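You operate a simulated robot arm through the tools that you are given. There is no shell and no other tool. Be economical: measure what you need, move in short steps, check, and stop when the job is done.

The job below is to be done with a simulated robot arm. You get a single attempt, and the scene is never put back.

TASK
Dry the red bowl, then nest the yellow and blue bowls in it.
Fine: use the yellow cloth and put it back; the blue bowl sits inside the yellow one.
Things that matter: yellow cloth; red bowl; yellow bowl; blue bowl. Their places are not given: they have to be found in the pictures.

The check looks at the end state, three seconds after you hand in, the way a careful person would. Anything else that was tipped, shoved, dropped, spilled or broken makes it a failure. Flat cloth is picked up by pressing the open fingertips on it (5 to 10 N) and closing them slowly along it; thin cloth reads only 2 to 8 mm in the jaws.

THE ROBOT
A 7-joint arm with a two-finger parallel gripper, fixed in place. Base frame: the origin is at the foot of the arm, x ahead of it, y to its left, z up; the work surface is at about z = 0.9. Readings come in m, degrees, newtons and seconds.
With the tool pointing down near the work surface it reaches from about 0.34 to 0.76 m from the base axis. Its first joint turns from -115.0 to 115.0 degrees. Payload 3.91 kg.
The TCP is the grasp point between the finger pads, 0.03 m short of the fingertips. In the tool frame z runs along the fingers and y along their closing line. The gripper opens to 0.11 m. The fingers are 0.02 m wide and 0.01 m thick; the gripper's body (0.048 by 0.112 m) begins 0.055 m behind the TCP.
Orientation is that of the tool frame in the base frame, as a unit quaternion [x, y, z, w]. With the fingers straight down and closing along the base's y, the tool's x points along the base's -x, its y along +y and its z along -z.

THE INTERFACE
- The arm moves only by the tool send_rows. Its argument "motion" is a list of rows, each a list of 3 entries, a list of its own where there are three numbers: the shift along the tool's x, y, z in m, then the turn, a rotation vector about the tool's x, y, z in degrees, then the closure in counts, from 0 (fully open) to 255 (shut). In form: [[[tx, ty, tz], [rx, ry, rz], claw], ...]. A call has 1 to 20 rows; each row is the pose to reach, as a shift and turn from the pose commanded when the call began, along the tool's axes at that moment. Each row takes 0.2 s and may step no farther than 0.05 m and 8.6 degrees from the row before; otherwise, or with a gripper value out of range, the whole call is refused. A pose out of reach is approached as far as the arm can. The call stops where the force on the tool passes 40 N (or 10 N more than at its start, if that is more) or the arm is blocked; 0.2 s more then pass. The fingers move at their own pace (about 0.108 m/s each) and stop on an object; they squeeze with about 22 N. The grip force told is the motor's: it shows also when the fingers shut on nothing. Time passes only in rows, and 0.2 s behind the last, so rows that repeat a pose let the fingers close. It gives the time, the measured TCP pose, the force on the tool (base axes), the opening and the grip force at its end, in the units of the frame above (readings bear some noise).
- Cameras (640 x 400 px; columns grow to the right, rows downward): "scene" is fixed at [0.4003, 0.5001, 1.5196]; the picture's right is [-0.95, -0.30, 0.00], its down [-0.30, 0.95, -0.07] and it looks along [0.02, -0.06, -1.00] (base axes); focal length 214 px, centre (320, 200). "wrist" rides on the gripper at [-0.036, 0, -0.057] in the tool frame; the picture's right is [0.00, -1.00, 0.00], its down [0.97, 0.00, -0.24] and it looks along [0.24, 0.00, 0.97] (tool axes); focal length 218 px, centre (320, 200).
- get_image(camera): a new picture of that camera. The clock stands still meanwhile.
- move_column(by): slides the trunk up (or, below 0, down) by that many m; the arm rides with it, the base frame stays. It gives what a move gives, with no picture.
- measure_at(camera, pixels): for up to 12 pixels [column, row] of the newest picture of that camera ("zoom" is the newest enlarged one), the place [x, y, z] in the base frame of the surface seen there, good to about 0.002 m. The clock stands still meanwhile.
- enlarge(camera, box): a new picture of the part [left, top, right, bottom] of that camera's present view, enlarged. The clock stands still meanwhile.
- job_done(): hands the job in; it is judged then, once.

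Work in short steps. Measure before you move; look again where a grasp or a placing could have gone wrong, and mend it. You have 80 turns and 54 pictures in all, those below and enlarged ones among them. Open the gripper and draw the arm clear of the work before you hand the job in, unless the task says otherwise; then end with one line.

The tools are called after "Request:" as a command line: name --argument value ..., lists and objects as JSON in quotes. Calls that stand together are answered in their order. send_rows: Moves the arm, as the interface text tells. Its arguments: {"type":"object","properties":{"motion":{"type":"array","items":{"type":"array"}}},"required":["motion"]} The other tools are called the same way: move_column (by) slides the trunk up or down; get_image (camera) takes a picture; measure_at (camera, pixels) gives the place of the surface under pixels of a picture; enlarge (camera, box) takes an enlarged picture of a part of a camera's view; job_done () hands the job in.

At the start:

```text
clock: 0.0
eef_pos: [0.2825, 0.3766, 1.2372]
ee_rot: [0.0, 1.0, 0.001, 0.0]
wrist_force: [1.0, 0.1, -0.3]
width: 0.1098
finger_force: 0.0
trunk travel left (down, up): [-0.825, 0.165]
```

scene: 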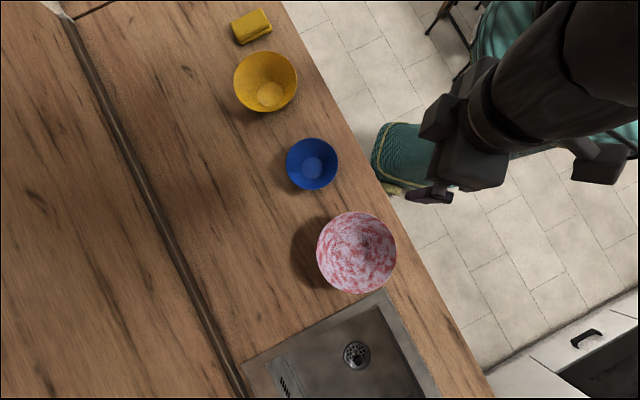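
wrist: 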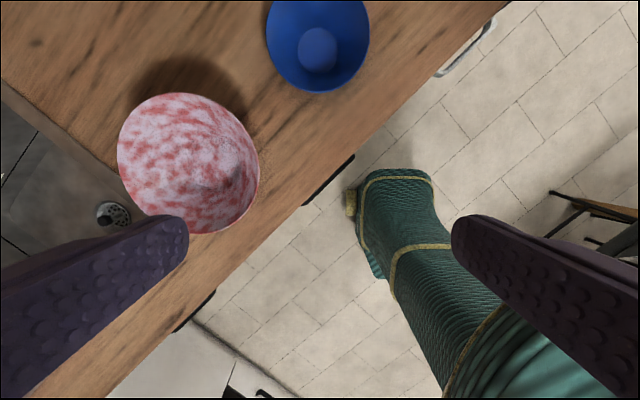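

The scene shows the folded yellow cloth near (251,27), the yellow bowl at (265,82), the blue bowl at (312,164) and the red (wet-looking) bowl at (357,252). I enlarge the working area to see details and measure.

Request:
enlarge --camera "scene" --box '[290, 200, 430, 300]'

Request:
measure_at --camera "scene" --pixels '[[357, 253], [357, 213], [357, 292], [318, 252], [396, 252], [310, 164], [312, 139], [337, 166], [287, 164], [312, 189], [250, 20], [230, 80]]'

Request:
enlarge --camera "scene" --box '[210, 0, 320, 120]'

```text
4.00 times, centred on (360, 250) of scene
```

zoom: 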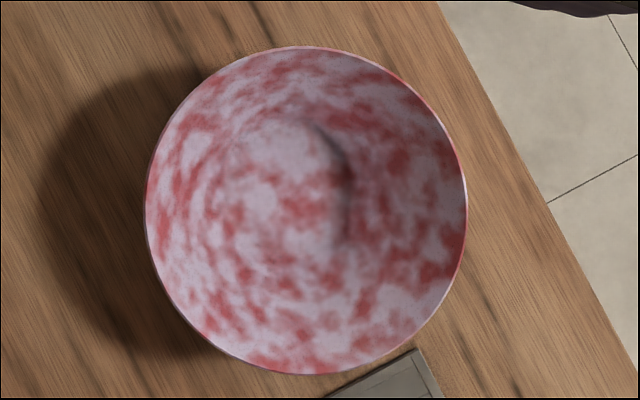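

```text
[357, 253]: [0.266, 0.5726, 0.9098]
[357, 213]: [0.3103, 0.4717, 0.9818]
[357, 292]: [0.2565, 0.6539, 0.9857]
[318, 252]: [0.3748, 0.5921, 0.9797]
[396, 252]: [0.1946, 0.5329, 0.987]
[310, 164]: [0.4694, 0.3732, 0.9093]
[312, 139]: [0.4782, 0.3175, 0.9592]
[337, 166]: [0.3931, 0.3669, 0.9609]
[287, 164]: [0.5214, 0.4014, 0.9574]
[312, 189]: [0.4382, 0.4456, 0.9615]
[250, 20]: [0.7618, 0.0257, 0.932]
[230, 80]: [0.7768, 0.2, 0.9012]
```

```text
3.33 times, centred on (265, 60) of scene
```

zoom: 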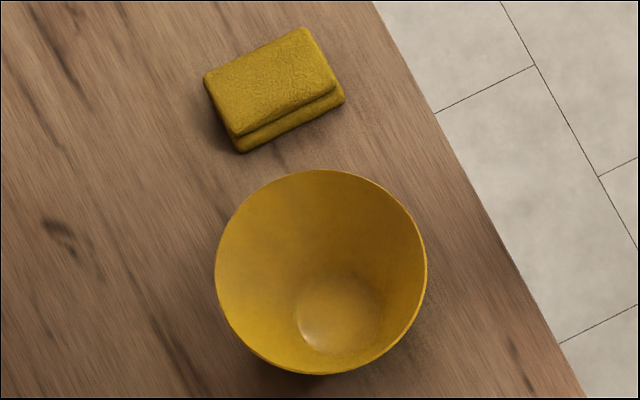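

I measure the cloth corners and yellow bowl in the zoom picture.

Request:
measure_at --camera "zoom" --pixels '[[212, 80], [303, 35], [330, 80], [242, 130], [270, 80], [243, 146], [338, 98], [220, 270], [423, 270], [322, 174], [322, 370], [335, 318]]'

```text
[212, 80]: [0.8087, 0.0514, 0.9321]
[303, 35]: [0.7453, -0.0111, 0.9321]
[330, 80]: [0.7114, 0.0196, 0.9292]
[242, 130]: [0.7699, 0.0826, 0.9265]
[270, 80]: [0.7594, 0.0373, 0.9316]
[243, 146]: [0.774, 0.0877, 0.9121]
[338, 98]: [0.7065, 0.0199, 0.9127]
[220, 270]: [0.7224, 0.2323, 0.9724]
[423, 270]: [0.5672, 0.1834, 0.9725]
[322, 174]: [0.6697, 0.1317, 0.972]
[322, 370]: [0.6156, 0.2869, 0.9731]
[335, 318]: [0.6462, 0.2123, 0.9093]
```

The cloth is a folded pad centred near (0.757, 0.035), z 0.902–0.932, long side along (0.7, 0.7). I move above it, turning the closing line across its short side.

Request:
send_rows --motion '[[[-0.0339, -0.0244, 0.0], [0, 0, -3.36], 0], [[-0.0678, -0.0488, 0.0], [0, 0, -6.7], 0], [[-0.1017, -0.0732, 0.0], [0, 0, -10.1], 0], [[-0.1356, -0.0976, 0.0], [0, 0, -13.4], 0], [[-0.1695, -0.122, 0.01], [0, 0, -16.8], 0], [[-0.2034, -0.1464, 0.02], [0, 0, -20.1], 0], [[-0.2373, -0.1708, 0.03], [0, 0, -23.5], 0], [[-0.2712, -0.1952, 0.04], [0, 0, -26.9], 0], [[-0.3051, -0.2196, 0.05], [0, 0, -30.2], 0], [[-0.339, -0.244, 0.06], [0, 0, -33.6], 0], [[-0.3729, -0.2684, 0.07], [0, 0, -36.9], 0], [[-0.4068, -0.2928, 0.08], [0, 0, -40.3], 0], [[-0.4407, -0.3172, 0.09], [0, 0, -43.6], 0], [[-0.4745, -0.3416, 0.1], [0, 0, -47], 0], [[-0.4745, -0.3416, 0.12], [0, 0, -47], 0]]'

Request:
get_image --camera "wrist"

```text
clock: 3.2
eef_pos: [0.7551, 0.0333, 1.1191]
ee_rot: [-0.4, 0.917, 0.0, 0.0]
wrist_force: [-0.7, 0.1, 0.8]
width: 0.11
finger_force: 0.0
trunk travel left (down, up): [-0.825, 0.165]
```

```text
49 pictures are left
```

wrist: 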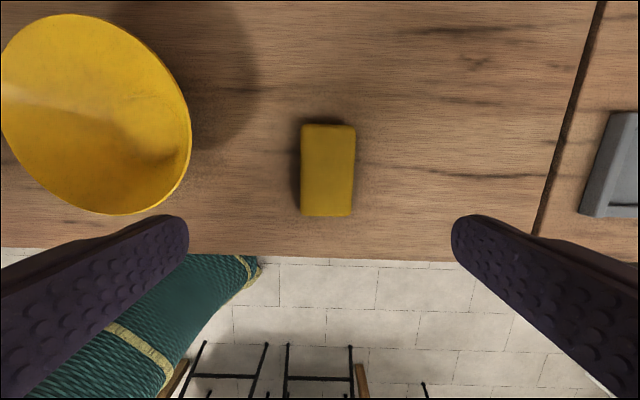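

The cloth sits between the jaws at columns 300–356, edges aligned. I measure it precisely.

Request:
measure_at --camera "wrist" --pixels '[[306, 170], [350, 170], [328, 130], [328, 210], [328, 170], [188, 160], [270, 170], [390, 170]]'

```text
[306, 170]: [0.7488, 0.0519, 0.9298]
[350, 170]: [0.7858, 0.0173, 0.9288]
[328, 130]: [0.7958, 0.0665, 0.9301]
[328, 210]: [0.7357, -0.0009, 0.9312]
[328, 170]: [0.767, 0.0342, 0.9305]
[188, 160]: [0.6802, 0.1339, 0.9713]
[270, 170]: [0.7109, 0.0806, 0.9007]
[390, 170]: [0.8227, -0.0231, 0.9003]
```

Cloth centre line is ~8 mm to the tool's −y; I correct and descend so the tips reach z≈0.912, leaving jaws open.

Request:
send_rows --motion '[[[-0.002, -0.007, 0.04], [0, 0, 0], 0], [[-0.004, -0.008, 0.08], [0, 0, 0], 0], [[-0.004, -0.008, 0.12], [0, 0, 0], 0], [[-0.004, -0.008, 0.15], [0, 0, 0], 0], [[-0.004, -0.008, 0.17], [0, 0, 0], 0], [[-0.004, -0.008, 0.177], [0, 0, 0], 0], [[-0.004, -0.008, 0.177], [0, 0, 0], 0]]'

Request:
get_image --camera "wrist"

```text
clock: 4.8
eef_pos: [0.7554, 0.0321, 0.9401]
ee_rot: [-0.4, 0.917, -0.001, 0.001]
wrist_force: [0.1, -0.8, 1.1]
width: 0.11
finger_force: 0.1
out of reach, approached as far as the arm can: row 5, 6, 7
trunk travel left (down, up): [-0.825, 0.165]
```

```text
48 pictures are left
```

wrist: 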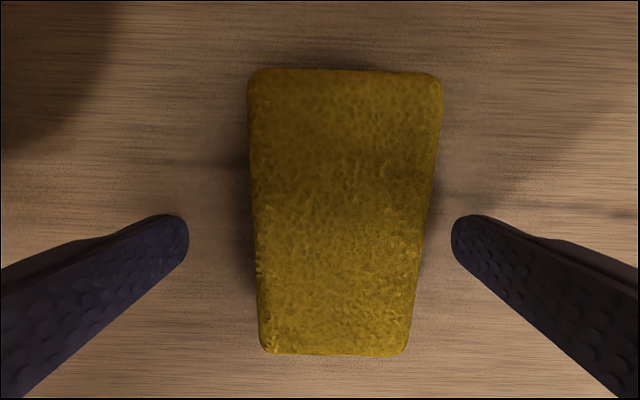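

The cloth lies between the fingers with clearance on both sides (cols 258–425 vs. fingers 188/452). I close gradually.

Request:
send_rows --motion '[[[0, 0, 0], [0, 0, 0], 40], [[0, 0, 0], [0, 0, 0], 80], [[0, 0, 0], [0, 0, 0], 120], [[0, 0, 0], [0, 0, 0], 160], [[0, 0, 0], [0, 0, 0], 200], [[0, 0, 0], [0, 0, 0], 255], [[0, 0, 0], [0, 0, 0], 255], [[0, 0, -0.02], [0, 0, 0], 255], [[0, 0, -0.05], [0, 0, 0], 255], [[0, 0, -0.08], [0, 0, 0], 255]]'

Request:
get_image --camera "wrist"

Request:
get_image --camera "scene"

```text
clock: 7.0
eef_pos: [0.7542, 0.0329, 1.0218]
ee_rot: [-0.398, 0.917, 0.0, 0.0]
wrist_force: [-0.5, 0.6, -0.8]
width: 0.0631
finger_force: 22.4
trunk travel left (down, up): [-0.825, 0.165]
```

```text
47 pictures are left
```

wrist: 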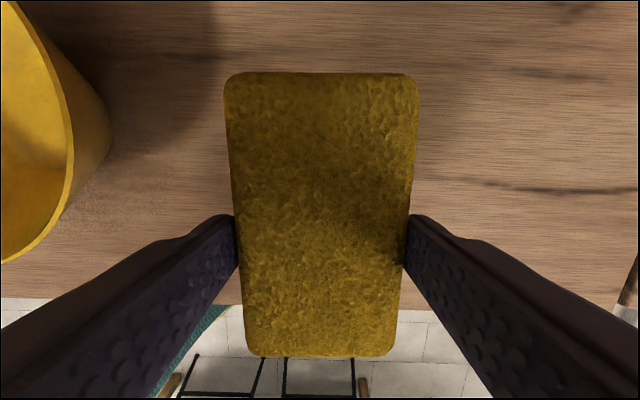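

```text
46 pictures are left
```

scene: 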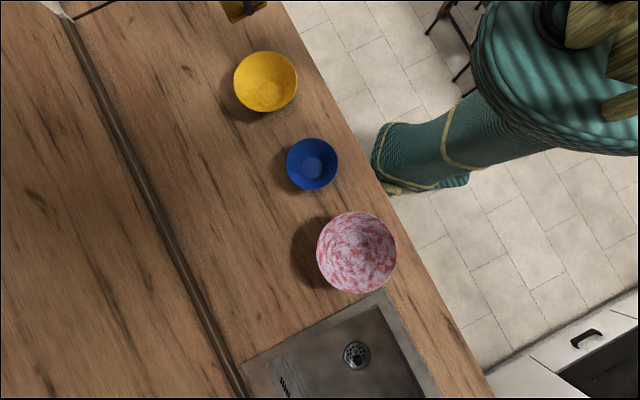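

Cloth is held (0.063 m in the jaws) and lifted. I raise and carry it over the red bowl centre (0.284, 0.563).

Request:
send_rows --motion '[[[0, 0, -0.04], [0, 0, 0], 255], [[0, 0.02, -0.08], [0, 0, 0], 255], [[-0.005, 0.065, -0.08], [0, 0, 0], 255], [[-0.01, 0.11, -0.08], [0, 0, 0], 255], [[-0.015, 0.155, -0.08], [0, 0, 0], 255], [[-0.02, 0.2, -0.08], [0, 0, 0], 255], [[-0.025, 0.245, -0.08], [0, 0, 0], 255], [[-0.03, 0.29, -0.08], [0, 0, 0], 255], [[-0.035, 0.335, -0.08], [0, 0, 0], 255], [[-0.04, 0.38, -0.08], [0, 0, 0], 255], [[-0.045, 0.425, -0.08], [0, 0, 0], 255], [[-0.05, 0.47, -0.08], [0, 0, 0], 255], [[-0.055, 0.515, -0.08], [0, 0, 0], 255], [[-0.06, 0.56, -0.08], [0, 0, 0], 255], [[-0.065, 0.605, -0.08], [0, 0, 0], 255], [[-0.067, 0.65, -0.08], [0, 0, 0], 255], [[-0.068, 0.685, -0.08], [0, 0, 0], 255], [[-0.069, 0.705, -0.08], [0, 0, 0], 255]]'

Request:
get_image --camera "wrist"

```text
clock: 10.8
eef_pos: [0.2863, 0.564, 1.1007]
ee_rot: [-0.4, 0.916, 0.0, -0.001]
wrist_force: [0.0, 0.1, -1.2]
width: 0.063
finger_force: 21.6
trunk travel left (down, up): [-0.825, 0.165]
```

```text
45 pictures are left
```

wrist: 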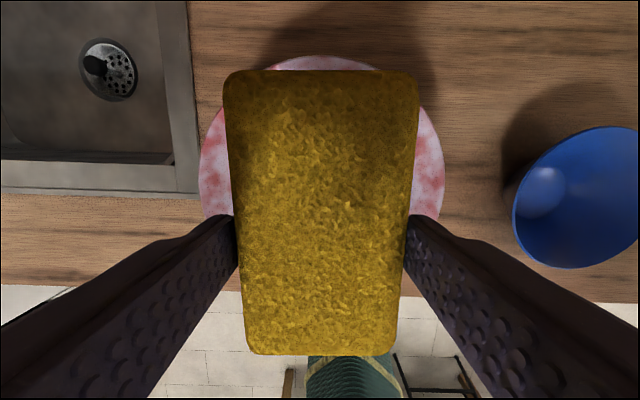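

I measure the cloth in the grip to know its extents relative to the TCP.

Request:
measure_at --camera "wrist" --pixels '[[320, 80], [320, 345], [240, 200], [400, 200], [320, 200], [320, 63], [205, 170], [440, 170], [180, 60], [520, 250]]'

```text
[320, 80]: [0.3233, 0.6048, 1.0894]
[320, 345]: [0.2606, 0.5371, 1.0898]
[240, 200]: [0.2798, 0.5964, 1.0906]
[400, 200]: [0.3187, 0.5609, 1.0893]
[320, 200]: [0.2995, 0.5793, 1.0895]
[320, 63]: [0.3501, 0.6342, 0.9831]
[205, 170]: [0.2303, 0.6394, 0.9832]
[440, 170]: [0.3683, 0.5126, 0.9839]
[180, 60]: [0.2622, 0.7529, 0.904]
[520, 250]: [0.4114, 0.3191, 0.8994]
```

The pad's −x end lies 58 mm from the TCP, bottom 41 mm below. I tilt 35° about tool y so that end points down, and lower its edge toward the bowl bottom, checking force.

Request:
send_rows --motion '[[[0.005, 0.001, 0.01], [0, 7, 0], 255], [[0.01, 0.001, 0.02], [0, 14, 0], 255], [[0.015, 0.001, 0.03], [0, 21, 0], 255], [[0.02, 0.001, 0.045], [0, 28, 0], 255], [[0.0265, 0.001, 0.06], [0, 35, 0], 255], [[0.0265, 0.001, 0.085], [0, 35, 0], 255], [[0.0265, 0.001, 0.1], [0, 35, 0], 255], [[0.0265, 0.001, 0.11], [0, 35, 0], 255], [[0.0265, 0.001, 0.115], [0, 35, 0], 255]]'

Request:
enlarge --camera "scene" --box '[290, 200, 430, 300]'

```text
clock: 12.8
eef_pos: [0.2679, 0.5453, 0.9869]
ee_rot: [-0.381, 0.874, -0.12, -0.276]
wrist_force: [1.9, -0.3, 1.1]
width: 0.0631
finger_force: 21.8
trunk travel left (down, up): [-0.825, 0.165]
```

```text
4.00 times, centred on (360, 250) of scene
```

zoom: 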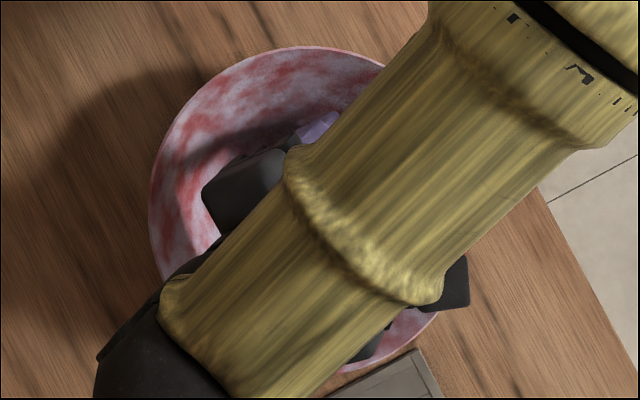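

Force is still near zero, edge a few mm above the bottom. I lower 8 mm more and make a short sweep ±15 mm along the horizontal, watching the force.

Request:
send_rows --motion '[[[-0.0023, 0, 0.0033], [0, 0, 0], 255], [[-0.0046, 0, 0.0066], [0, 0, 0], 255], [[0.0036, 0, 0.0123], [0, 0, 0], 255], [[-0.0046, 0, 0.0066], [0, 0, 0], 255], [[-0.0128, 0, 0.0009], [0, 0, 0], 255], [[-0.0046, 0, 0.0066], [0, 0, 0], 255]]'

```text
clock: 14.2
eef_pos: [0.2668, 0.546, 0.9784]
ee_rot: [-0.381, 0.875, -0.119, -0.276]
wrist_force: [1.6, 0.5, 1.5]
width: 0.0632
finger_force: 21.9
out of reach, approached as far as the arm can: row 5
trunk travel left (down, up): [-0.825, 0.165]
```

No contact force yet at edge z≈0.911. I lower in small steps until contact shows.

Request:
send_rows --motion '[[[-0.0017, 0, 0.0025], [0, 0, 0], 255], [[-0.0034, 0, 0.0049], [0, 0, 0], 255]]'

```text
clock: 14.8
eef_pos: [0.2682, 0.5442, 0.9753]
ee_rot: [-0.381, 0.875, -0.118, -0.275]
wrist_force: [3.9, 4.2, 23.6]
width: 0.063
finger_force: 22.2
trunk travel left (down, up): [-0.825, 0.165]
```

Contact at about 24 N with the edge on the bottom. I ease off 1 mm, make a small sweep, then lift and untilt to look at the effect.

Request:
send_rows --motion '[[[0.0006, 0, -0.0008], [0, 0, 0], 255], [[0.0055, 0.004, 0.0026], [0, 0, 0], 255], [[0.0006, 0.004, -0.0008], [0, 0, 0], 255], [[0.0006, -0.006, -0.0008], [0, 0, 0], 255], [[0.0055, -0.006, 0.0026], [0, 0, 0], 255], [[0.0055, 0.0, 0.0026], [0, 0, 0], 255], [[0.012, 0, -0.0164], [0, 0, 0], 255], [[0.034, 0, -0.049], [0, 0, 0], 255], [[0.052, 0, -0.074], [0, -8, 0], 255], [[0.069, 0, -0.098], [0, -16, 0], 255], [[0.086, 0, -0.123], [0, -24, 0], 255], [[0.086, 0, -0.123], [0, -32, 0], 255], [[0.074, 0, -0.13], [0, -35, 0], 255]]'

Request:
get_image --camera "wrist"

Request:
enlarge --camera "scene" --box '[290, 200, 430, 300]'

```text
clock: 17.6
eef_pos: [0.2777, 0.5553, 1.1195]
ee_rot: [-0.398, 0.917, 0.0, 0.0]
wrist_force: [-0.9, 0.5, -0.7]
width: 0.0629
finger_force: 22.5
trunk travel left (down, up): [-0.825, 0.165]
```

```text
43 pictures are left
```

wrist: 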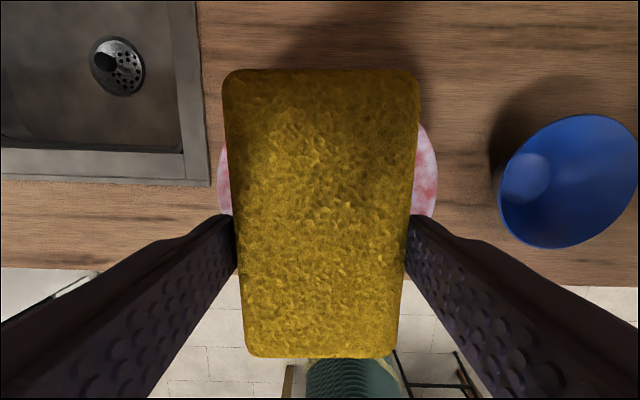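

```text
4.00 times, centred on (360, 250) of scene
```

zoom: 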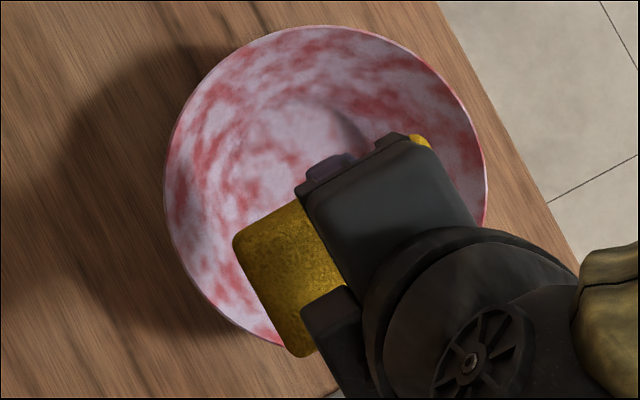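

The bowl slid about 15 mm toward the robot during the sweep. I move the arm aside (+tool y) to get a clear view of the bowl and whether it got drier.

Request:
send_rows --motion '[[[0, 0.04, 0], [0, 0, 0], 255], [[0, 0.08, 0], [0, 0, 0], 255], [[0, 0.12, 0], [0, 0, 0], 255], [[0, 0.16, 0], [0, 0, 0], 255]]'

Request:
enlarge --camera "scene" --box '[290, 200, 430, 300]'

Request:
measure_at --camera "zoom" --pixels '[[326, 27], [165, 190], [486, 190], [330, 130], [300, 150], [270, 150], [240, 150], [210, 150], [185, 150], [370, 150], [410, 150], [450, 150]]'

```text
clock: 18.6
eef_pos: [0.1613, 0.6656, 1.1203]
ee_rot: [-0.4, 0.917, -0.001, -0.002]
wrist_force: [-0.4, -0.2, -0.4]
width: 0.063
finger_force: 21.8
trunk travel left (down, up): [-0.825, 0.165]
```

```text
4.00 times, centred on (360, 250) of scene
```

zoom: 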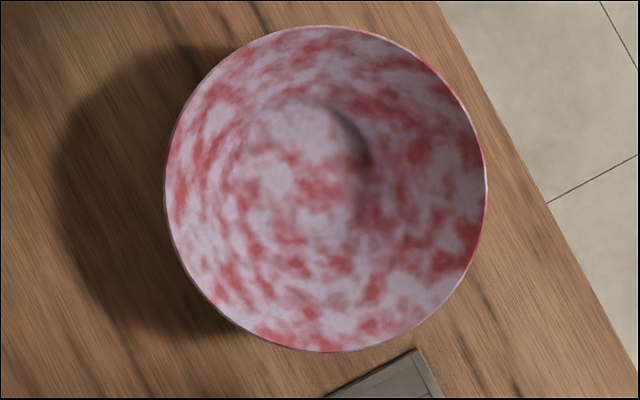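

```text
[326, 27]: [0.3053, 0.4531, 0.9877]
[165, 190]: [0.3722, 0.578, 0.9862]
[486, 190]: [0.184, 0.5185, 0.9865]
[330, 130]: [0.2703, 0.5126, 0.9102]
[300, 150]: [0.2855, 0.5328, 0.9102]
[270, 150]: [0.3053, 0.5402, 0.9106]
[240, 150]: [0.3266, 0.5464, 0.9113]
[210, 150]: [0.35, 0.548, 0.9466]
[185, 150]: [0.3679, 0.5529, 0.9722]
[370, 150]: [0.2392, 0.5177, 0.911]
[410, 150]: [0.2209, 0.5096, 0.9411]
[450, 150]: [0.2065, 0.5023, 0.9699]
```

The bowl is now centred near (0.279, 0.548); floor z≈0.910 with radius ≈0.047, wall rising to radius 0.098 at z 0.986. No clear drying yet (the bowl slid along with the pad). I return with the pad level and centred, and lower it lightly.

Request:
send_rows --motion '[[[0.004, -0.04, 0], [0, 0, 0], 255], [[0.008, -0.08, 0], [0, 0, 0], 255], [[0.012, -0.12, 0], [0, 0, 0], 255], [[0.0152, -0.1664, 0.0], [0, 0, 0], 255], [[0.0152, -0.1664, 0.04], [0, 0, 0], 255], [[0.0152, -0.1664, 0.08], [0, 0, 0], 255], [[0.0152, -0.1664, 0.115], [0, 0, 0], 255], [[0.0152, -0.1664, 0.135], [0, 0, 0], 255], [[0.0152, -0.1664, 0.143], [0, 0, 0], 255], [[0.0152, -0.1664, 0.148], [0, 0, 0], 255]]'

```text
clock: 20.8
eef_pos: [0.2738, 0.5415, 0.9758]
ee_rot: [-0.4, 0.917, 0.003, 0.004]
wrist_force: [4.5, 11.0, 24.8]
width: 0.0637
finger_force: 22.0
trunk travel left (down, up): [-0.825, 0.165]
```

Contact at z 0.976 with 25 N. I ease up 2 mm and twist the pad ±32° to wipe the lower wall band, then check.

Request:
send_rows --motion '[[[0, 0, -0.002], [0, 0, 0], 255], [[0, 0, -0.002], [0, 0, 8], 255], [[0, 0, -0.002], [0, 0, 16], 255], [[0, 0, -0.002], [0, 0, 24], 255], [[0, 0, -0.002], [0, 0, 32], 255], [[0, 0, -0.002], [0, 0, 24], 255], [[0, 0, -0.002], [0, 0, 16], 255], [[0, 0, -0.002], [0, 0, 8], 255], [[0, 0, -0.002], [0, 0, 0], 255], [[0, 0, -0.002], [0, 0, -8], 255], [[0, 0, -0.002], [0, 0, -16], 255], [[0, 0, -0.002], [0, 0, -24], 255], [[0, 0, -0.002], [0, 0, -32], 255], [[0, 0, -0.002], [0, 0, -24], 255], [[0, 0, -0.002], [0, 0, -16], 255], [[0, 0, -0.002], [0, 0, -8], 255], [[0, 0, -0.002], [0, 0, 0], 255]]'

Request:
enlarge --camera "scene" --box '[290, 200, 430, 300]'

```text
clock: 24.4
eef_pos: [0.271, 0.5388, 0.9763]
ee_rot: [-0.398, 0.918, 0.0, 0.0]
wrist_force: [-1.3, 0.4, 5.5]
width: 0.0633
finger_force: 22.3
trunk travel left (down, up): [-0.825, 0.165]
```

```text
4.00 times, centred on (360, 250) of scene
```

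zoom: 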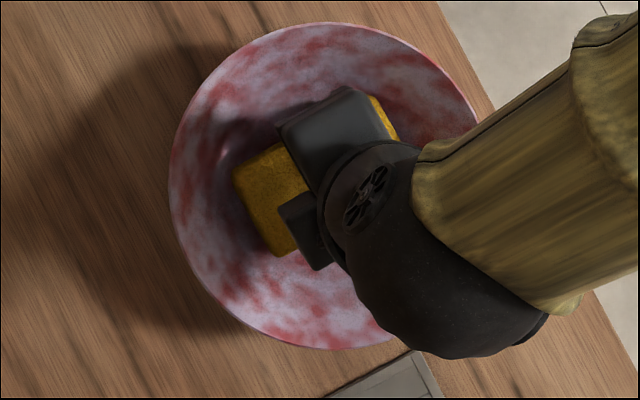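

Contact stays at ~5 N. I lift and move aside to see whether the twist changed the surface.

Request:
send_rows --motion '[[[0, 0, -0.04], [0, 0, 0], 255], [[0, 0, -0.08], [0, 0, 0], 255], [[0, 0.04, -0.12], [0, 0, 0], 255], [[0, 0.08, -0.14], [0, 0, 0], 255], [[0, 0.12, -0.14], [0, 0, 0], 255], [[0, 0.16, -0.14], [0, 0, 0], 255]]'

Request:
enlarge --camera "scene" --box '[290, 200, 430, 300]'

Request:
measure_at --camera "zoom" --pixels '[[328, 24], [168, 187], [489, 187], [328, 350]]'

```text
refused: row 3 steps farther than a row can; nothing moved
```

```text
4.00 times, centred on (360, 250) of scene
```

zoom: 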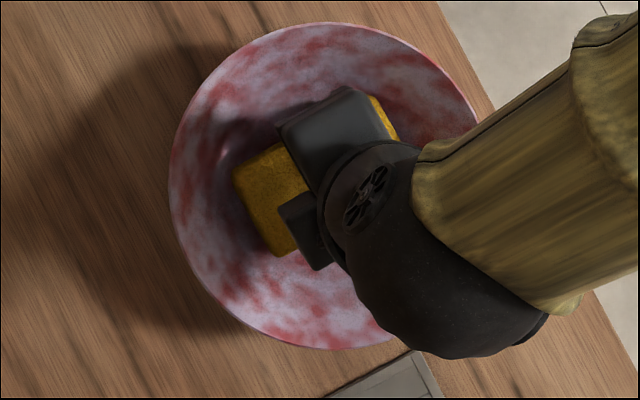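

```text
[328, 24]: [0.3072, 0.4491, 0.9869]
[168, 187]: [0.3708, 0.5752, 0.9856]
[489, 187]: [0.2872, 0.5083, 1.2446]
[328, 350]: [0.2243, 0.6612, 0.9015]
```

That step was too long; I resend it with smaller steps.

Request:
send_rows --motion '[[[0, 0, -0.04], [0, 0, 0], 255], [[0, 0, -0.08], [0, 0, 0], 255], [[0, 0, -0.12], [0, 0, 0], 255], [[0, 0.04, -0.14], [0, 0, 0], 255], [[0, 0.08, -0.14], [0, 0, 0], 255], [[0, 0.12, -0.14], [0, 0, 0], 255], [[0, 0.16, -0.14], [0, 0, 0], 255]]'

Request:
enlarge --camera "scene" --box '[290, 200, 430, 300]'

Request:
measure_at --camera "zoom" --pixels '[[328, 25], [171, 187], [490, 187], [328, 348]]'

```text
clock: 26.0
eef_pos: [0.1543, 0.6498, 1.1172]
ee_rot: [-0.399, 0.917, 0.001, 0.0]
wrist_force: [-0.5, -0.3, 0.1]
width: 0.0631
finger_force: 22.0
trunk travel left (down, up): [-0.825, 0.165]
```

```text
4.00 times, centred on (360, 250) of scene
```

zoom: 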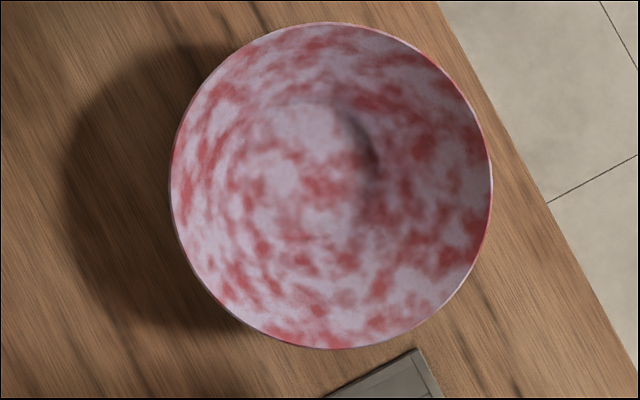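

```text
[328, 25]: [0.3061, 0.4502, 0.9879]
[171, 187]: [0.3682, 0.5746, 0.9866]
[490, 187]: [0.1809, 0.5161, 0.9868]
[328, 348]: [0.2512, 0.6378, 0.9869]
```

Pattern is still essentially the same; bowl centre now (0.277, 0.545). I'll try a light-pressure translating rub on the floor with the +x end tilted down 40° (wrist leaning toward the robot).

Request:
send_rows --motion '[[[-0.003, -0.04, 0], [0, -8, 0], 255], [[-0.006, -0.08, 0], [0, -16, 0], 255], [[-0.009, -0.12, 0], [0, -24, 0], 255], [[-0.0108, -0.1614, 0.0], [0, -32, 0], 255], [[-0.0108, -0.1614, 0.04], [0, -40, 0], 255], [[-0.0108, -0.1614, 0.08], [0, -40, 0], 255], [[-0.0108, -0.1614, 0.115], [0, -40, 0], 255], [[-0.0108, -0.1614, 0.135], [0, -40, 0], 255], [[-0.0108, -0.1614, 0.143], [0, -40, 0], 255], [[-0.0108, -0.1614, 0.146], [0, -40, 0], 255]]'

```text
clock: 28.2
eef_pos: [0.2812, 0.5465, 0.9692]
ee_rot: [-0.374, 0.862, 0.136, 0.314]
wrist_force: [0.0, -0.1, -0.2]
width: 0.0631
finger_force: 22.0
trunk travel left (down, up): [-0.825, 0.165]
```

Still free at z 0.969. I step down 2.5 mm and rub back and forth on the floor.

Request:
send_rows --motion '[[[0.0016, 0, 0.0019], [0, 0, 0], 255], [[0.0093, 0, -0.0045], [0, 0, 0], 255], [[0.0169, 0, -0.011], [0, 0, 0], 255], [[0.0093, 0, -0.0045], [0, 0, 0], 255], [[0.0016, 0, 0.0019], [0, 0, 0], 255], [[0.0016, 0.01, 0.0019], [0, 0, 0], 255], [[0.0016, -0.01, 0.0019], [0, 0, 0], 255], [[0.0093, -0.01, -0.0045], [0, 0, 0], 255], [[0.0093, 0.01, -0.0045], [0, 0, 0], 255], [[0.0016, 0.0, 0.0019], [0, 0, 0], 255]]'

```text
clock: 30.4
eef_pos: [0.2792, 0.5459, 0.9672]
ee_rot: [-0.375, 0.862, 0.137, 0.313]
wrist_force: [1.5, -0.3, 1.6]
width: 0.0633
finger_force: 21.5
trunk travel left (down, up): [-0.825, 0.165]
```

Barely touching. I go 1.5 mm lower and rub again.

Request:
send_rows --motion '[[[0.001, 0, 0.0011], [0, 0, 0], 255], [[0.001, 0, 0.0011], [0, 0, 0], 255]]'

```text
clock: 31.0
eef_pos: [0.28, 0.5471, 0.9657]
ee_rot: [-0.376, 0.861, 0.139, 0.314]
wrist_force: [0.6, 3.3, 10.9]
width: 0.063
finger_force: 22.0
trunk travel left (down, up): [-0.825, 0.165]
```

11 N contact. I rub with longer strokes at this height.

Request:
send_rows --motion '[[[0.0115, 0, -0.0096], [0, 0, 0], 255], [[0.0192, 0, -0.0161], [0, 0, 0], 255], [[0.0077, 0.006, -0.0064], [0, 0, 0], 255], [[0, 0.012, 0], [0, 0, 0], 255], [[0.0077, 0.012, -0.0064], [0, 0, 0], 255], [[0.0154, 0.012, -0.0129], [0, 0, 0], 255], [[0.0154, 0, -0.0129], [0, 0, 0], 255], [[0.0154, -0.012, -0.0129], [0, 0, 0], 255], [[0.0077, -0.012, -0.0064], [0, 0, 0], 255], [[0, -0.012, 0], [0, 0, 0], 255], [[0, 0, 0], [0, 0, 0], 255]]'

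Request:
enlarge --camera "scene" --box '[290, 200, 430, 300]'

```text
clock: 33.4
eef_pos: [0.2803, 0.5456, 0.9647]
ee_rot: [-0.375, 0.862, 0.136, 0.313]
wrist_force: [-0.8, 0.1, 0.5]
width: 0.063
finger_force: 22.2
trunk travel left (down, up): [-0.825, 0.165]
```

```text
4.00 times, centred on (360, 250) of scene
```

zoom: 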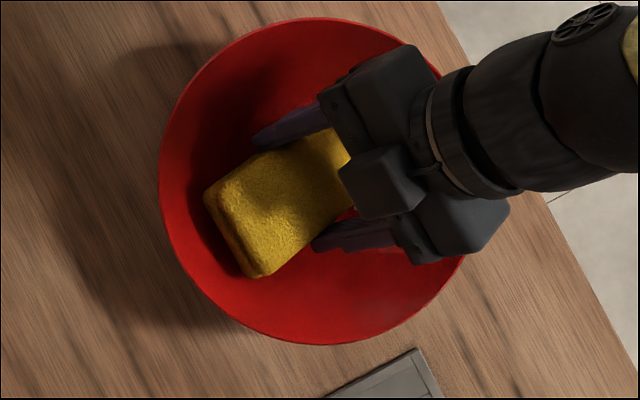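

The bowl turned plain red — it is dry. I lift straight up, untilt and look once more.

Request:
send_rows --motion '[[[-0.0193, 0, -0.023], [0, 0, 0], 255], [[-0.045, 0, -0.0536], [0, 0, 0], 255], [[-0.0707, 0, -0.0843], [0, 0, 0], 255], [[-0.0964, 0, -0.1149], [0, 8, 0], 255], [[-0.0964, 0, -0.1149], [0, 16, 0], 255], [[-0.0964, 0, -0.1149], [0, 24, 0], 255], [[-0.0964, 0, -0.1149], [0, 32, 0], 255], [[-0.0964, 0, -0.1149], [0, 40, 0], 255]]'

Request:
get_image --camera "scene"

```text
clock: 35.2
eef_pos: [0.2815, 0.5464, 1.1159]
ee_rot: [-0.399, 0.917, 0.0, -0.001]
wrist_force: [-0.2, -0.1, -0.7]
width: 0.063
finger_force: 22.6
trunk travel left (down, up): [-0.825, 0.165]
```

```text
36 pictures are left
```

scene: 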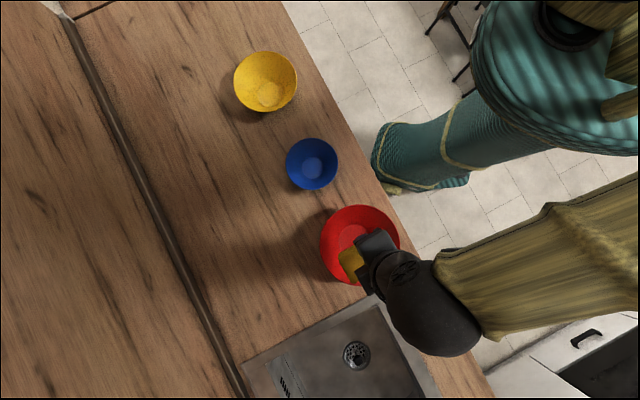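

I carry the cloth back to its original spot, staying high across the bowls.

Request:
send_rows --motion '[[[0.004, -0.04, 0], [0, 0, 0], 255], [[0.007, -0.085, 0], [0, 0, 0], 255], [[0.011, -0.13, 0], [0, 0, 0], 255], [[0.014, -0.175, 0], [0, 0, 0], 255], [[0.017, -0.22, 0], [0, 0, 0], 255], [[0.021, -0.265, 0], [0, 0, 0], 255], [[0.024, -0.31, 0], [0, 0, 0], 255], [[0.028, -0.355, 0], [0, 0, 0], 255], [[0.031, -0.4, 0], [0, 0, 0], 255], [[0.035, -0.445, 0], [0, 0, 0], 255], [[0.038, -0.49, 0], [0, 0, 0], 255], [[0.042, -0.535, 0], [0, 0, 0], 255], [[0.045, -0.58, 0], [0, 0, 0], 255], [[0.049, -0.625, 0], [0, 0, 0], 255], [[0.052, -0.67, 0], [0, 0, 0], 255], [[0.0548, -0.7, 0], [0, 0, 0], 255], [[0.0548, -0.7, 0.045], [0, 0, 0], 255], [[0.0548, -0.7, 0.09], [0, 0, 0], 255], [[0.0548, -0.7, 0.13], [0, 0, 0], 255], [[0.0548, -0.7, 0.155], [0, 0, 0], 255]]'

```text
clock: 39.4
eef_pos: [0.7558, 0.0273, 0.9589]
ee_rot: [-0.399, 0.917, 0.001, -0.001]
wrist_force: [-0.5, 0.0, -0.8]
width: 0.063
finger_force: 21.9
trunk travel left (down, up): [-0.825, 0.165]
```

Pad bottom is ~1.7 cm above the counter; I lower to contact.

Request:
send_rows --motion '[[[0, 0, 0.01], [0, 0, 0], 255], [[0, 0, 0.014], [0, 0, 0], 255], [[0, 0, 0.0165], [0, 0, 0], 255]]'

```text
clock: 40.2
eef_pos: [0.755, 0.0291, 0.9439]
ee_rot: [-0.4, 0.917, -0.001, 0.002]
wrist_force: [-1.2, -1.3, 7.9]
width: 0.0633
finger_force: 22.0
trunk travel left (down, up): [-0.825, 0.165]
```

Contact (8 N). I open the fingers gradually and retreat upward, then look.

Request:
send_rows --motion '[[[0, 0, 0], [0, 0, 0], 90], [[0, 0, 0], [0, 0, 0], 50], [[0, 0, 0], [0, 0, 0], 0], [[0, 0, 0], [0, 0, 0], 0], [[0, 0, -0.03], [0, 0, 0], 0], [[0, 0, -0.07], [0, 0, 0], 0], [[0, 0, -0.11], [0, 0, 0], 0], [[0, 0, -0.16], [0, 0, 0], 0]]'

Request:
get_image --camera "wrist"

Request:
measure_at --camera "wrist" --pixels '[[328, 170], [320, 170], [345, 170]]'

```text
clock: 42.0
eef_pos: [0.7544, 0.0293, 1.1038]
ee_rot: [-0.4, 0.917, 0.001, -0.001]
wrist_force: [-0.2, 0.1, 0.1]
width: 0.1102
finger_force: 0.1
trunk travel left (down, up): [-0.825, 0.165]
```

```text
35 pictures are left
```

wrist: 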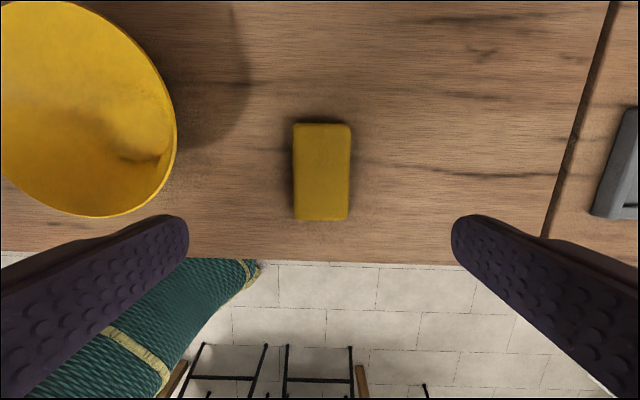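

```text
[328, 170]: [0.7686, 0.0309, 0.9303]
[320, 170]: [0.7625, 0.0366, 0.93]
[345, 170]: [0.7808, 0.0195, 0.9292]
```

The cloth is back at about (0.763, 0.035), within 5 mm of its start. Next the yellow bowl: I measure its wall profile along the line toward the robot.

Request:
enlarge --camera "scene" --box '[215, 35, 315, 130]'

Request:
enlarge --camera "scene" --box '[220, 40, 310, 96]'

```text
4.21 times, centred on (265, 82) of scene
```

zoom: 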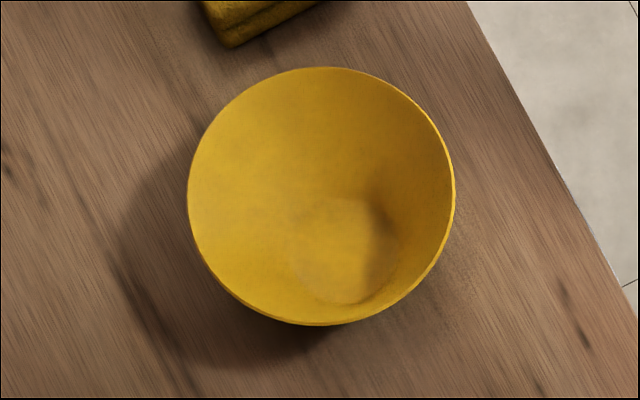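

```text
7.11 times, centred on (265, 68) of scene
```

zoom: 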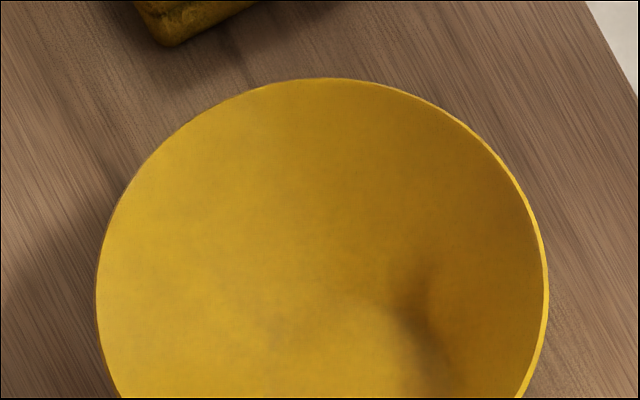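

I measure points along row 300 in the newest zoom (the direction toward the robot is picture-right).

Request:
measure_at --camera "zoom" --pixels '[[546, 290], [543, 290], [537, 290], [525, 300], [505, 300], [480, 300], [455, 300], [430, 300], [400, 320], [98, 300], [320, 80], [104, 300]]'

```text
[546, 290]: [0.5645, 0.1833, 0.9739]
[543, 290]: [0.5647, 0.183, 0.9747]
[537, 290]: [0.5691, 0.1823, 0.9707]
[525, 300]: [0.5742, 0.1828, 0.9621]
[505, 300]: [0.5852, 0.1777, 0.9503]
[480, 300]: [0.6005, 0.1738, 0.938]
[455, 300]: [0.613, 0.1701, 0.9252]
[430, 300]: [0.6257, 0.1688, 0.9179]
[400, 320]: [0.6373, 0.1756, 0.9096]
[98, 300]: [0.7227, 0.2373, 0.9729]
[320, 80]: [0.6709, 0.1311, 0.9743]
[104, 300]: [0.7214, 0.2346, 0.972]
```

Yellow bowl: centre (0.6436, 0.2103), rim radius 0.083 at z 0.974, wall leaning 35° from vertical. I'll grip its robot-side rim with fingers aligned to the wall; first yaw by 61° and move to a point above and robot-side of it.

Request:
send_rows --motion '[[[0.0077, 0.0338, -0.002], [0, 0, -7.61], 0], [[0.0154, 0.0677, -0.004], [0, 0, -15.2], 0], [[0.0232, 0.1015, -0.006], [0, 0, -22.8], 0], [[0.0309, 0.1353, -0.008], [0, 0, -30.4], 0], [[0.0386, 0.1692, -0.01], [0, 0, -38.1], 0], [[0.0463, 0.203, -0.012], [0, 0, -45.7], 0], [[0.0541, 0.2368, -0.014], [0, 0, -53.3], 0], [[0.0618, 0.2707, -0.016], [0, 0, -60.9], 60], [[0.0618, 0.2707, -0.016], [0, 0, -60.9], 110]]'

```text
clock: 44.0
eef_pos: [0.5133, 0.1682, 1.1191]
ee_rot: [0.81, -0.587, 0.0, 0.001]
wrist_force: [0.6, 0.3, -0.7]
width: 0.0627
finger_force: 0.0
trunk travel left (down, up): [-0.825, 0.165]
```

Orientation correct (tool x tangent, y toward the robot). Now tilt 35° about tool x and descend to the pre-grasp point.

Request:
send_rows --motion '[[[0, 0, 0.01], [7, 0, 0], 110], [[0, 0, 0.02], [14, 0, 0], 110], [[0, 0, 0.035], [21, 0, 0], 110], [[0, 0, 0.05], [28, 0, 0], 110], [[0, 0, 0.067], [35, 0, 0], 110], [[0, 0, 0.067], [35, 0, 0], 110]]'

Request:
get_image --camera "wrist"

Request:
get_image --camera "scene"

```text
clock: 45.4
eef_pos: [0.5145, 0.1697, 1.0533]
ee_rot: [0.771, -0.561, 0.177, -0.243]
wrist_force: [-0.3, -0.3, -0.5]
width: 0.0626
finger_force: 0.1
trunk travel left (down, up): [-0.825, 0.165]
```

```text
32 pictures are left
```

wrist: 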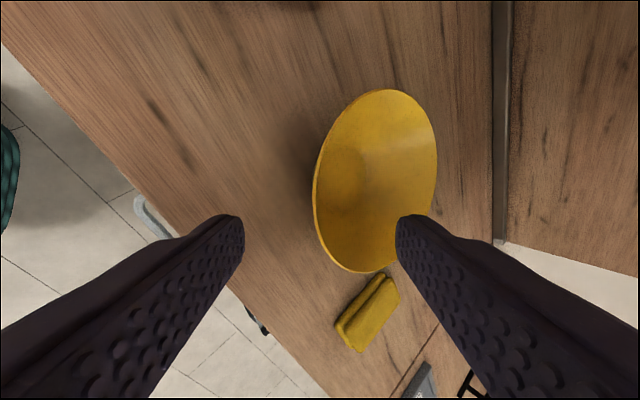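

```text
31 pictures are left
```

scene: 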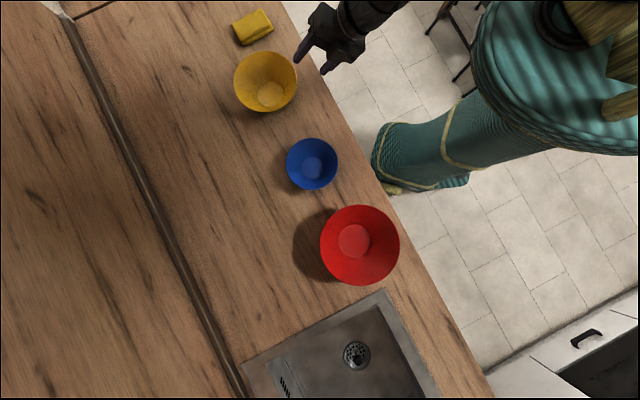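

The wrist view shows the bowl's near rim (col ~315, row 190) between the jaws. I advance 0.09 m along the tool axis, in steps.

Request:
send_rows --motion '[[[0.001, 0.0018, 0.03], [0, 0, 0], 110], [[0.0016, 0.0018, 0.055], [0, 0, 0], 110], [[0.0016, 0.0018, 0.075], [0, 0, 0], 110], [[0.0016, 0.0018, 0.0906], [0, 0, 0], 110], [[0.0016, 0.0018, 0.0906], [0, 0, 0], 110]]'

Request:
get_image --camera "wrist"

```text
clock: 46.6
eef_pos: [0.5639, 0.1831, 0.9782]
ee_rot: [0.772, -0.56, 0.177, -0.243]
wrist_force: [-0.7, -0.4, -0.7]
width: 0.0627
finger_force: 0.1
trunk travel left (down, up): [-0.825, 0.165]
```

```text
30 pictures are left
```

wrist: 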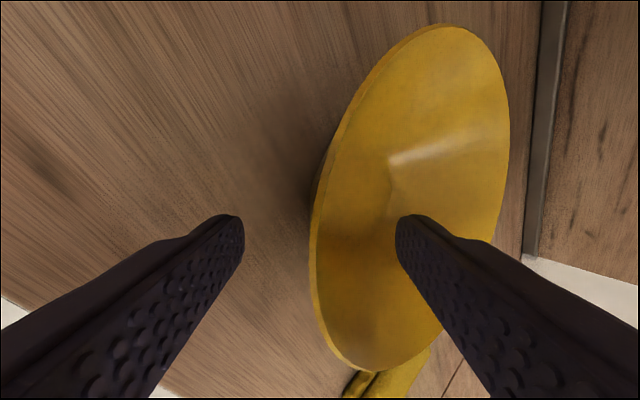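

The rim sits centred (col ~315) between the fingers. I close and lift a little to test the hold.

Request:
send_rows --motion '[[[0, 0, 0], [0, 0, 0], 150], [[0, 0, 0], [0, 0, 0], 190], [[0, 0, 0], [0, 0, 0], 225], [[0, 0, 0], [0, 0, 0], 255], [[0, 0, 0], [0, 0, 0], 255], [[0, 0, 0], [0, 0, 0], 255], [[0, -0.0057, -0.0082], [0, 0, 0], 255], [[0, -0.0172, -0.0246], [0, 0, 0], 255], [[0, -0.0287, -0.041], [0, 0, 0], 255]]'

Request:
get_image --camera "wrist"

Request:
get_image --camera "scene"

```text
clock: 48.6
eef_pos: [0.5636, 0.1824, 1.029]
ee_rot: [0.772, -0.561, 0.177, -0.243]
wrist_force: [-0.2, 0.5, -4.3]
width: 0.0058
finger_force: 21.9
trunk travel left (down, up): [-0.825, 0.165]
```

```text
29 pictures are left
```

wrist: 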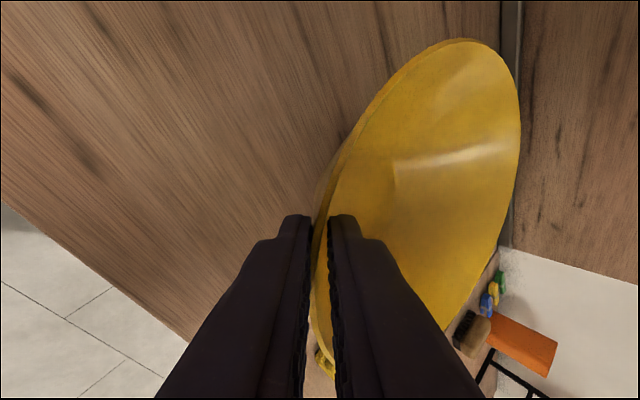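

```text
28 pictures are left
```

scene: 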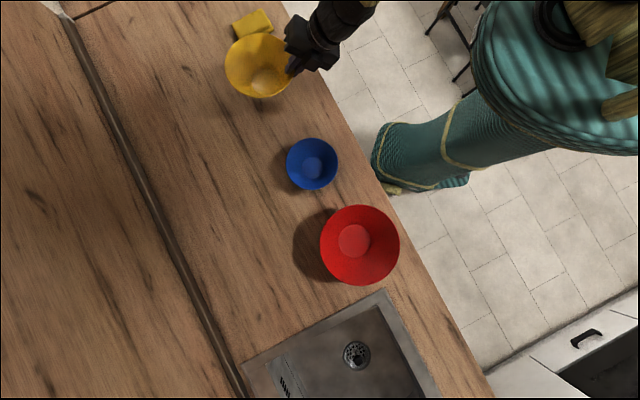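

Held (5.8 mm, ~4 N). I measure the held bowl's rim for tilt and the red bowl's centre.

Request:
measure_at --camera "scene" --pixels '[[226, 66], [262, 36], [258, 97], [262, 80], [360, 206], [321, 246], [398, 246], [360, 284], [355, 240], [336, 246], [384, 246]]'

```text
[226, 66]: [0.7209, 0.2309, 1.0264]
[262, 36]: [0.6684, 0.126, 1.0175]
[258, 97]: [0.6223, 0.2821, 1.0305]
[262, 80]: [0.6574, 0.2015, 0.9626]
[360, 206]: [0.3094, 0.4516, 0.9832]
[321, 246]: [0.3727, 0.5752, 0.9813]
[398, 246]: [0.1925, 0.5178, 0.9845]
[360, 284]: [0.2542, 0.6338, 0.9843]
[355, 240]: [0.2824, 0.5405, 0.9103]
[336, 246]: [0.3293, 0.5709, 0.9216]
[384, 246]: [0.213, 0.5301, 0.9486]
```

The bowl is nearly level; its centre is 0.083 m from the TCP. I lift 9.5 cm and carry it over the red bowl (centre 0.282, 0.545), rotating 44.5° with the arm's azimuth.

Request:
send_rows --motion '[[[0, -0.0272, -0.0389], [0, 0, 0], 255], [[0, -0.0545, -0.0778], [0, 0, 0], 255], [[-0.0316, -0.0399, -0.0881], [0, -2.125, -3.033], 255], [[-0.0632, -0.0253, -0.0983], [0, -4.25, -6.066], 255], [[-0.0947, -0.0106, -0.1086], [0, -6.375, -9.1], 255], [[-0.1263, 0.004, -0.1188], [0, -8.5, -12.13], 255], [[-0.1579, 0.0187, -0.1291], [0, -10.625, -15.17], 255], [[-0.1895, 0.0333, -0.1393], [0, -12.75, -18.2], 255], [[-0.221, 0.0479, -0.1496], [0, -14.875, -21.23], 255], [[-0.2526, 0.0626, -0.1598], [0, -17.0, -24.27], 255], [[-0.2842, 0.0772, -0.1701], [0, -19.125, -27.3], 255], [[-0.3158, 0.0918, -0.1803], [0, -21.25, -30.33], 255], [[-0.3473, 0.1065, -0.1906], [0, -23.375, -33.37], 255], [[-0.3789, 0.1211, -0.2008], [0, -25.5, -36.4], 255], [[-0.3789, 0.1211, -0.2008], [0, -25.5, -36.4], 255]]'

Request:
get_image --camera "scene"

```text
clock: 51.8
eef_pos: [0.2421, 0.4778, 1.123]
ee_rot: [0.926, -0.228, 0.07, -0.292]
wrist_force: [0.2, 0.5, -3.6]
width: 0.0055
finger_force: 21.9
trunk travel left (down, up): [-0.825, 0.165]
```

```text
27 pictures are left
```

scene: 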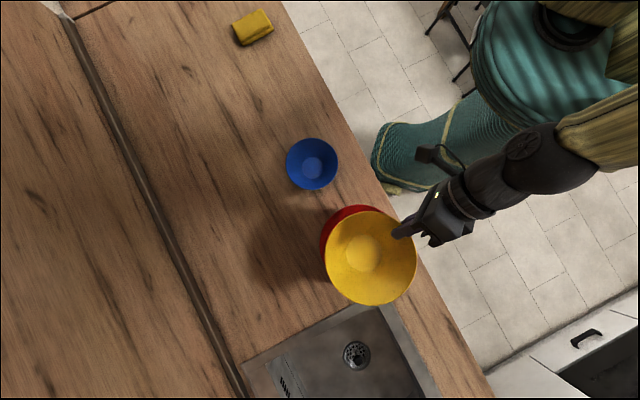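

I measure the held yellow bowl's rim to check its centring and tilt over red.

Request:
measure_at --camera "scene" --pixels '[[328, 258], [414, 258], [371, 303], [345, 222], [400, 292], [341, 292], [408, 240], [363, 255]]'

```text
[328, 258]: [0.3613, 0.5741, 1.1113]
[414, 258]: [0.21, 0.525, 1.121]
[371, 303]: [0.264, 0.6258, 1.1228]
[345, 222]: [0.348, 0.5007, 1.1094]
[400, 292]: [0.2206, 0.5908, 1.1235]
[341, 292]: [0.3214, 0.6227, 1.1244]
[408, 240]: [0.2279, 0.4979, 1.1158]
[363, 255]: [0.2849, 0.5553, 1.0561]
```

Centred within 2 mm; one side is ~4° low. I correct the roll and lower 11 cm into the red bowl, then check.

Request:
send_rows --motion '[[[0, 0.0172, 0.0246], [0, 3.69, -2.58], 255], [[0, 0.0344, 0.0491], [0, 3.69, -2.58], 255], [[0, 0.0459, 0.0655], [0, 3.69, -2.58], 255], [[0, 0.0545, 0.0778], [0, 3.69, -2.58], 255], [[0, 0.0603, 0.086], [0, 3.69, -2.58], 255], [[0, 0.0631, 0.0901], [0, 3.69, -2.58], 255], [[0, 0.0631, 0.0901], [0, 3.69, -2.58], 255]]'

Request:
enlarge --camera "scene" --box '[290, 200, 430, 300]'

Request:
get_image --camera "wrist"

```text
clock: 53.4
eef_pos: [0.2414, 0.4775, 1.0115]
ee_rot: [0.928, -0.216, 0.109, -0.283]
wrist_force: [-0.5, -0.2, -3.8]
width: 0.0056
finger_force: 21.8
trunk travel left (down, up): [-0.825, 0.165]
```

```text
4.00 times, centred on (360, 250) of scene
```

zoom: 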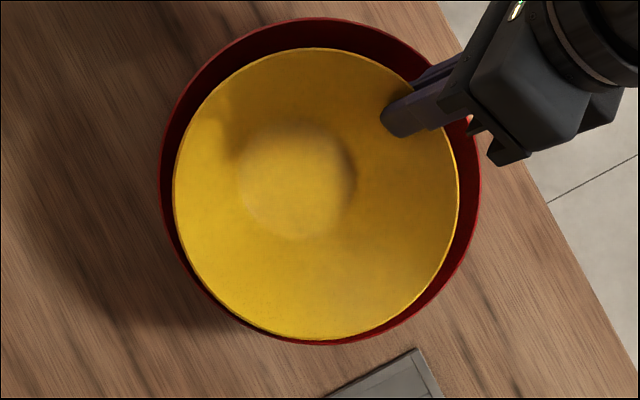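

```text
25 pictures are left
```

wrist: 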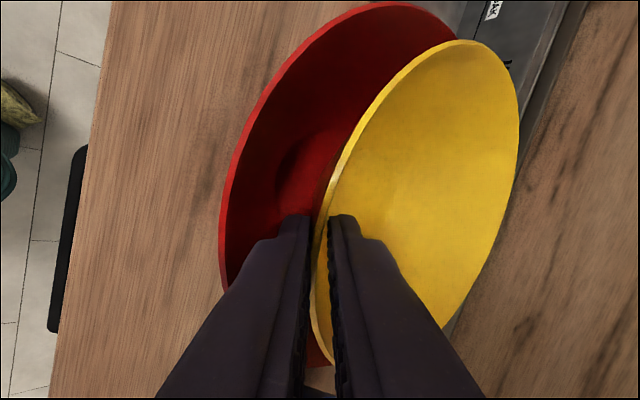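

Yellow hangs inside red with a gap on the gripper side. I lower in 4 mm steps to find contact.

Request:
send_rows --motion '[[[0, 0.0023, 0.0033], [0, 0, 0], 255], [[0, 0.0046, 0.0066], [0, 0, 0], 255], [[0, 0.0069, 0.0098], [0, 0, 0], 255], [[0, 0.0069, 0.0098], [0, 0, 0], 255]]'

```text
clock: 54.4
eef_pos: [0.2436, 0.4771, 1.0002]
ee_rot: [0.928, -0.216, 0.109, -0.282]
wrist_force: [0.0, 0.9, -3.5]
width: 0.0055
finger_force: 22.0
trunk travel left (down, up): [-0.825, 0.165]
```

Request:
send_rows --motion '[[[0, 0.0017, 0.0025], [0, 0, 0], 255], [[0, 0.0034, 0.0049], [0, 0, 0], 255], [[0, 0.0034, 0.0049], [0, 0, 0], 255]]'

Request:
get_image --camera "wrist"

```text
clock: 55.2
eef_pos: [0.2425, 0.4756, 0.9951]
ee_rot: [0.928, -0.217, 0.107, -0.284]
wrist_force: [-2.6, -3.2, 9.3]
width: 0.0058
finger_force: 22.3
trunk travel left (down, up): [-0.825, 0.165]
```

```text
24 pictures are left
```

wrist: 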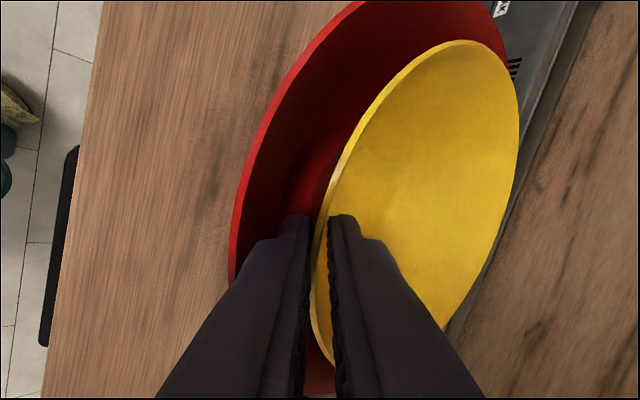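

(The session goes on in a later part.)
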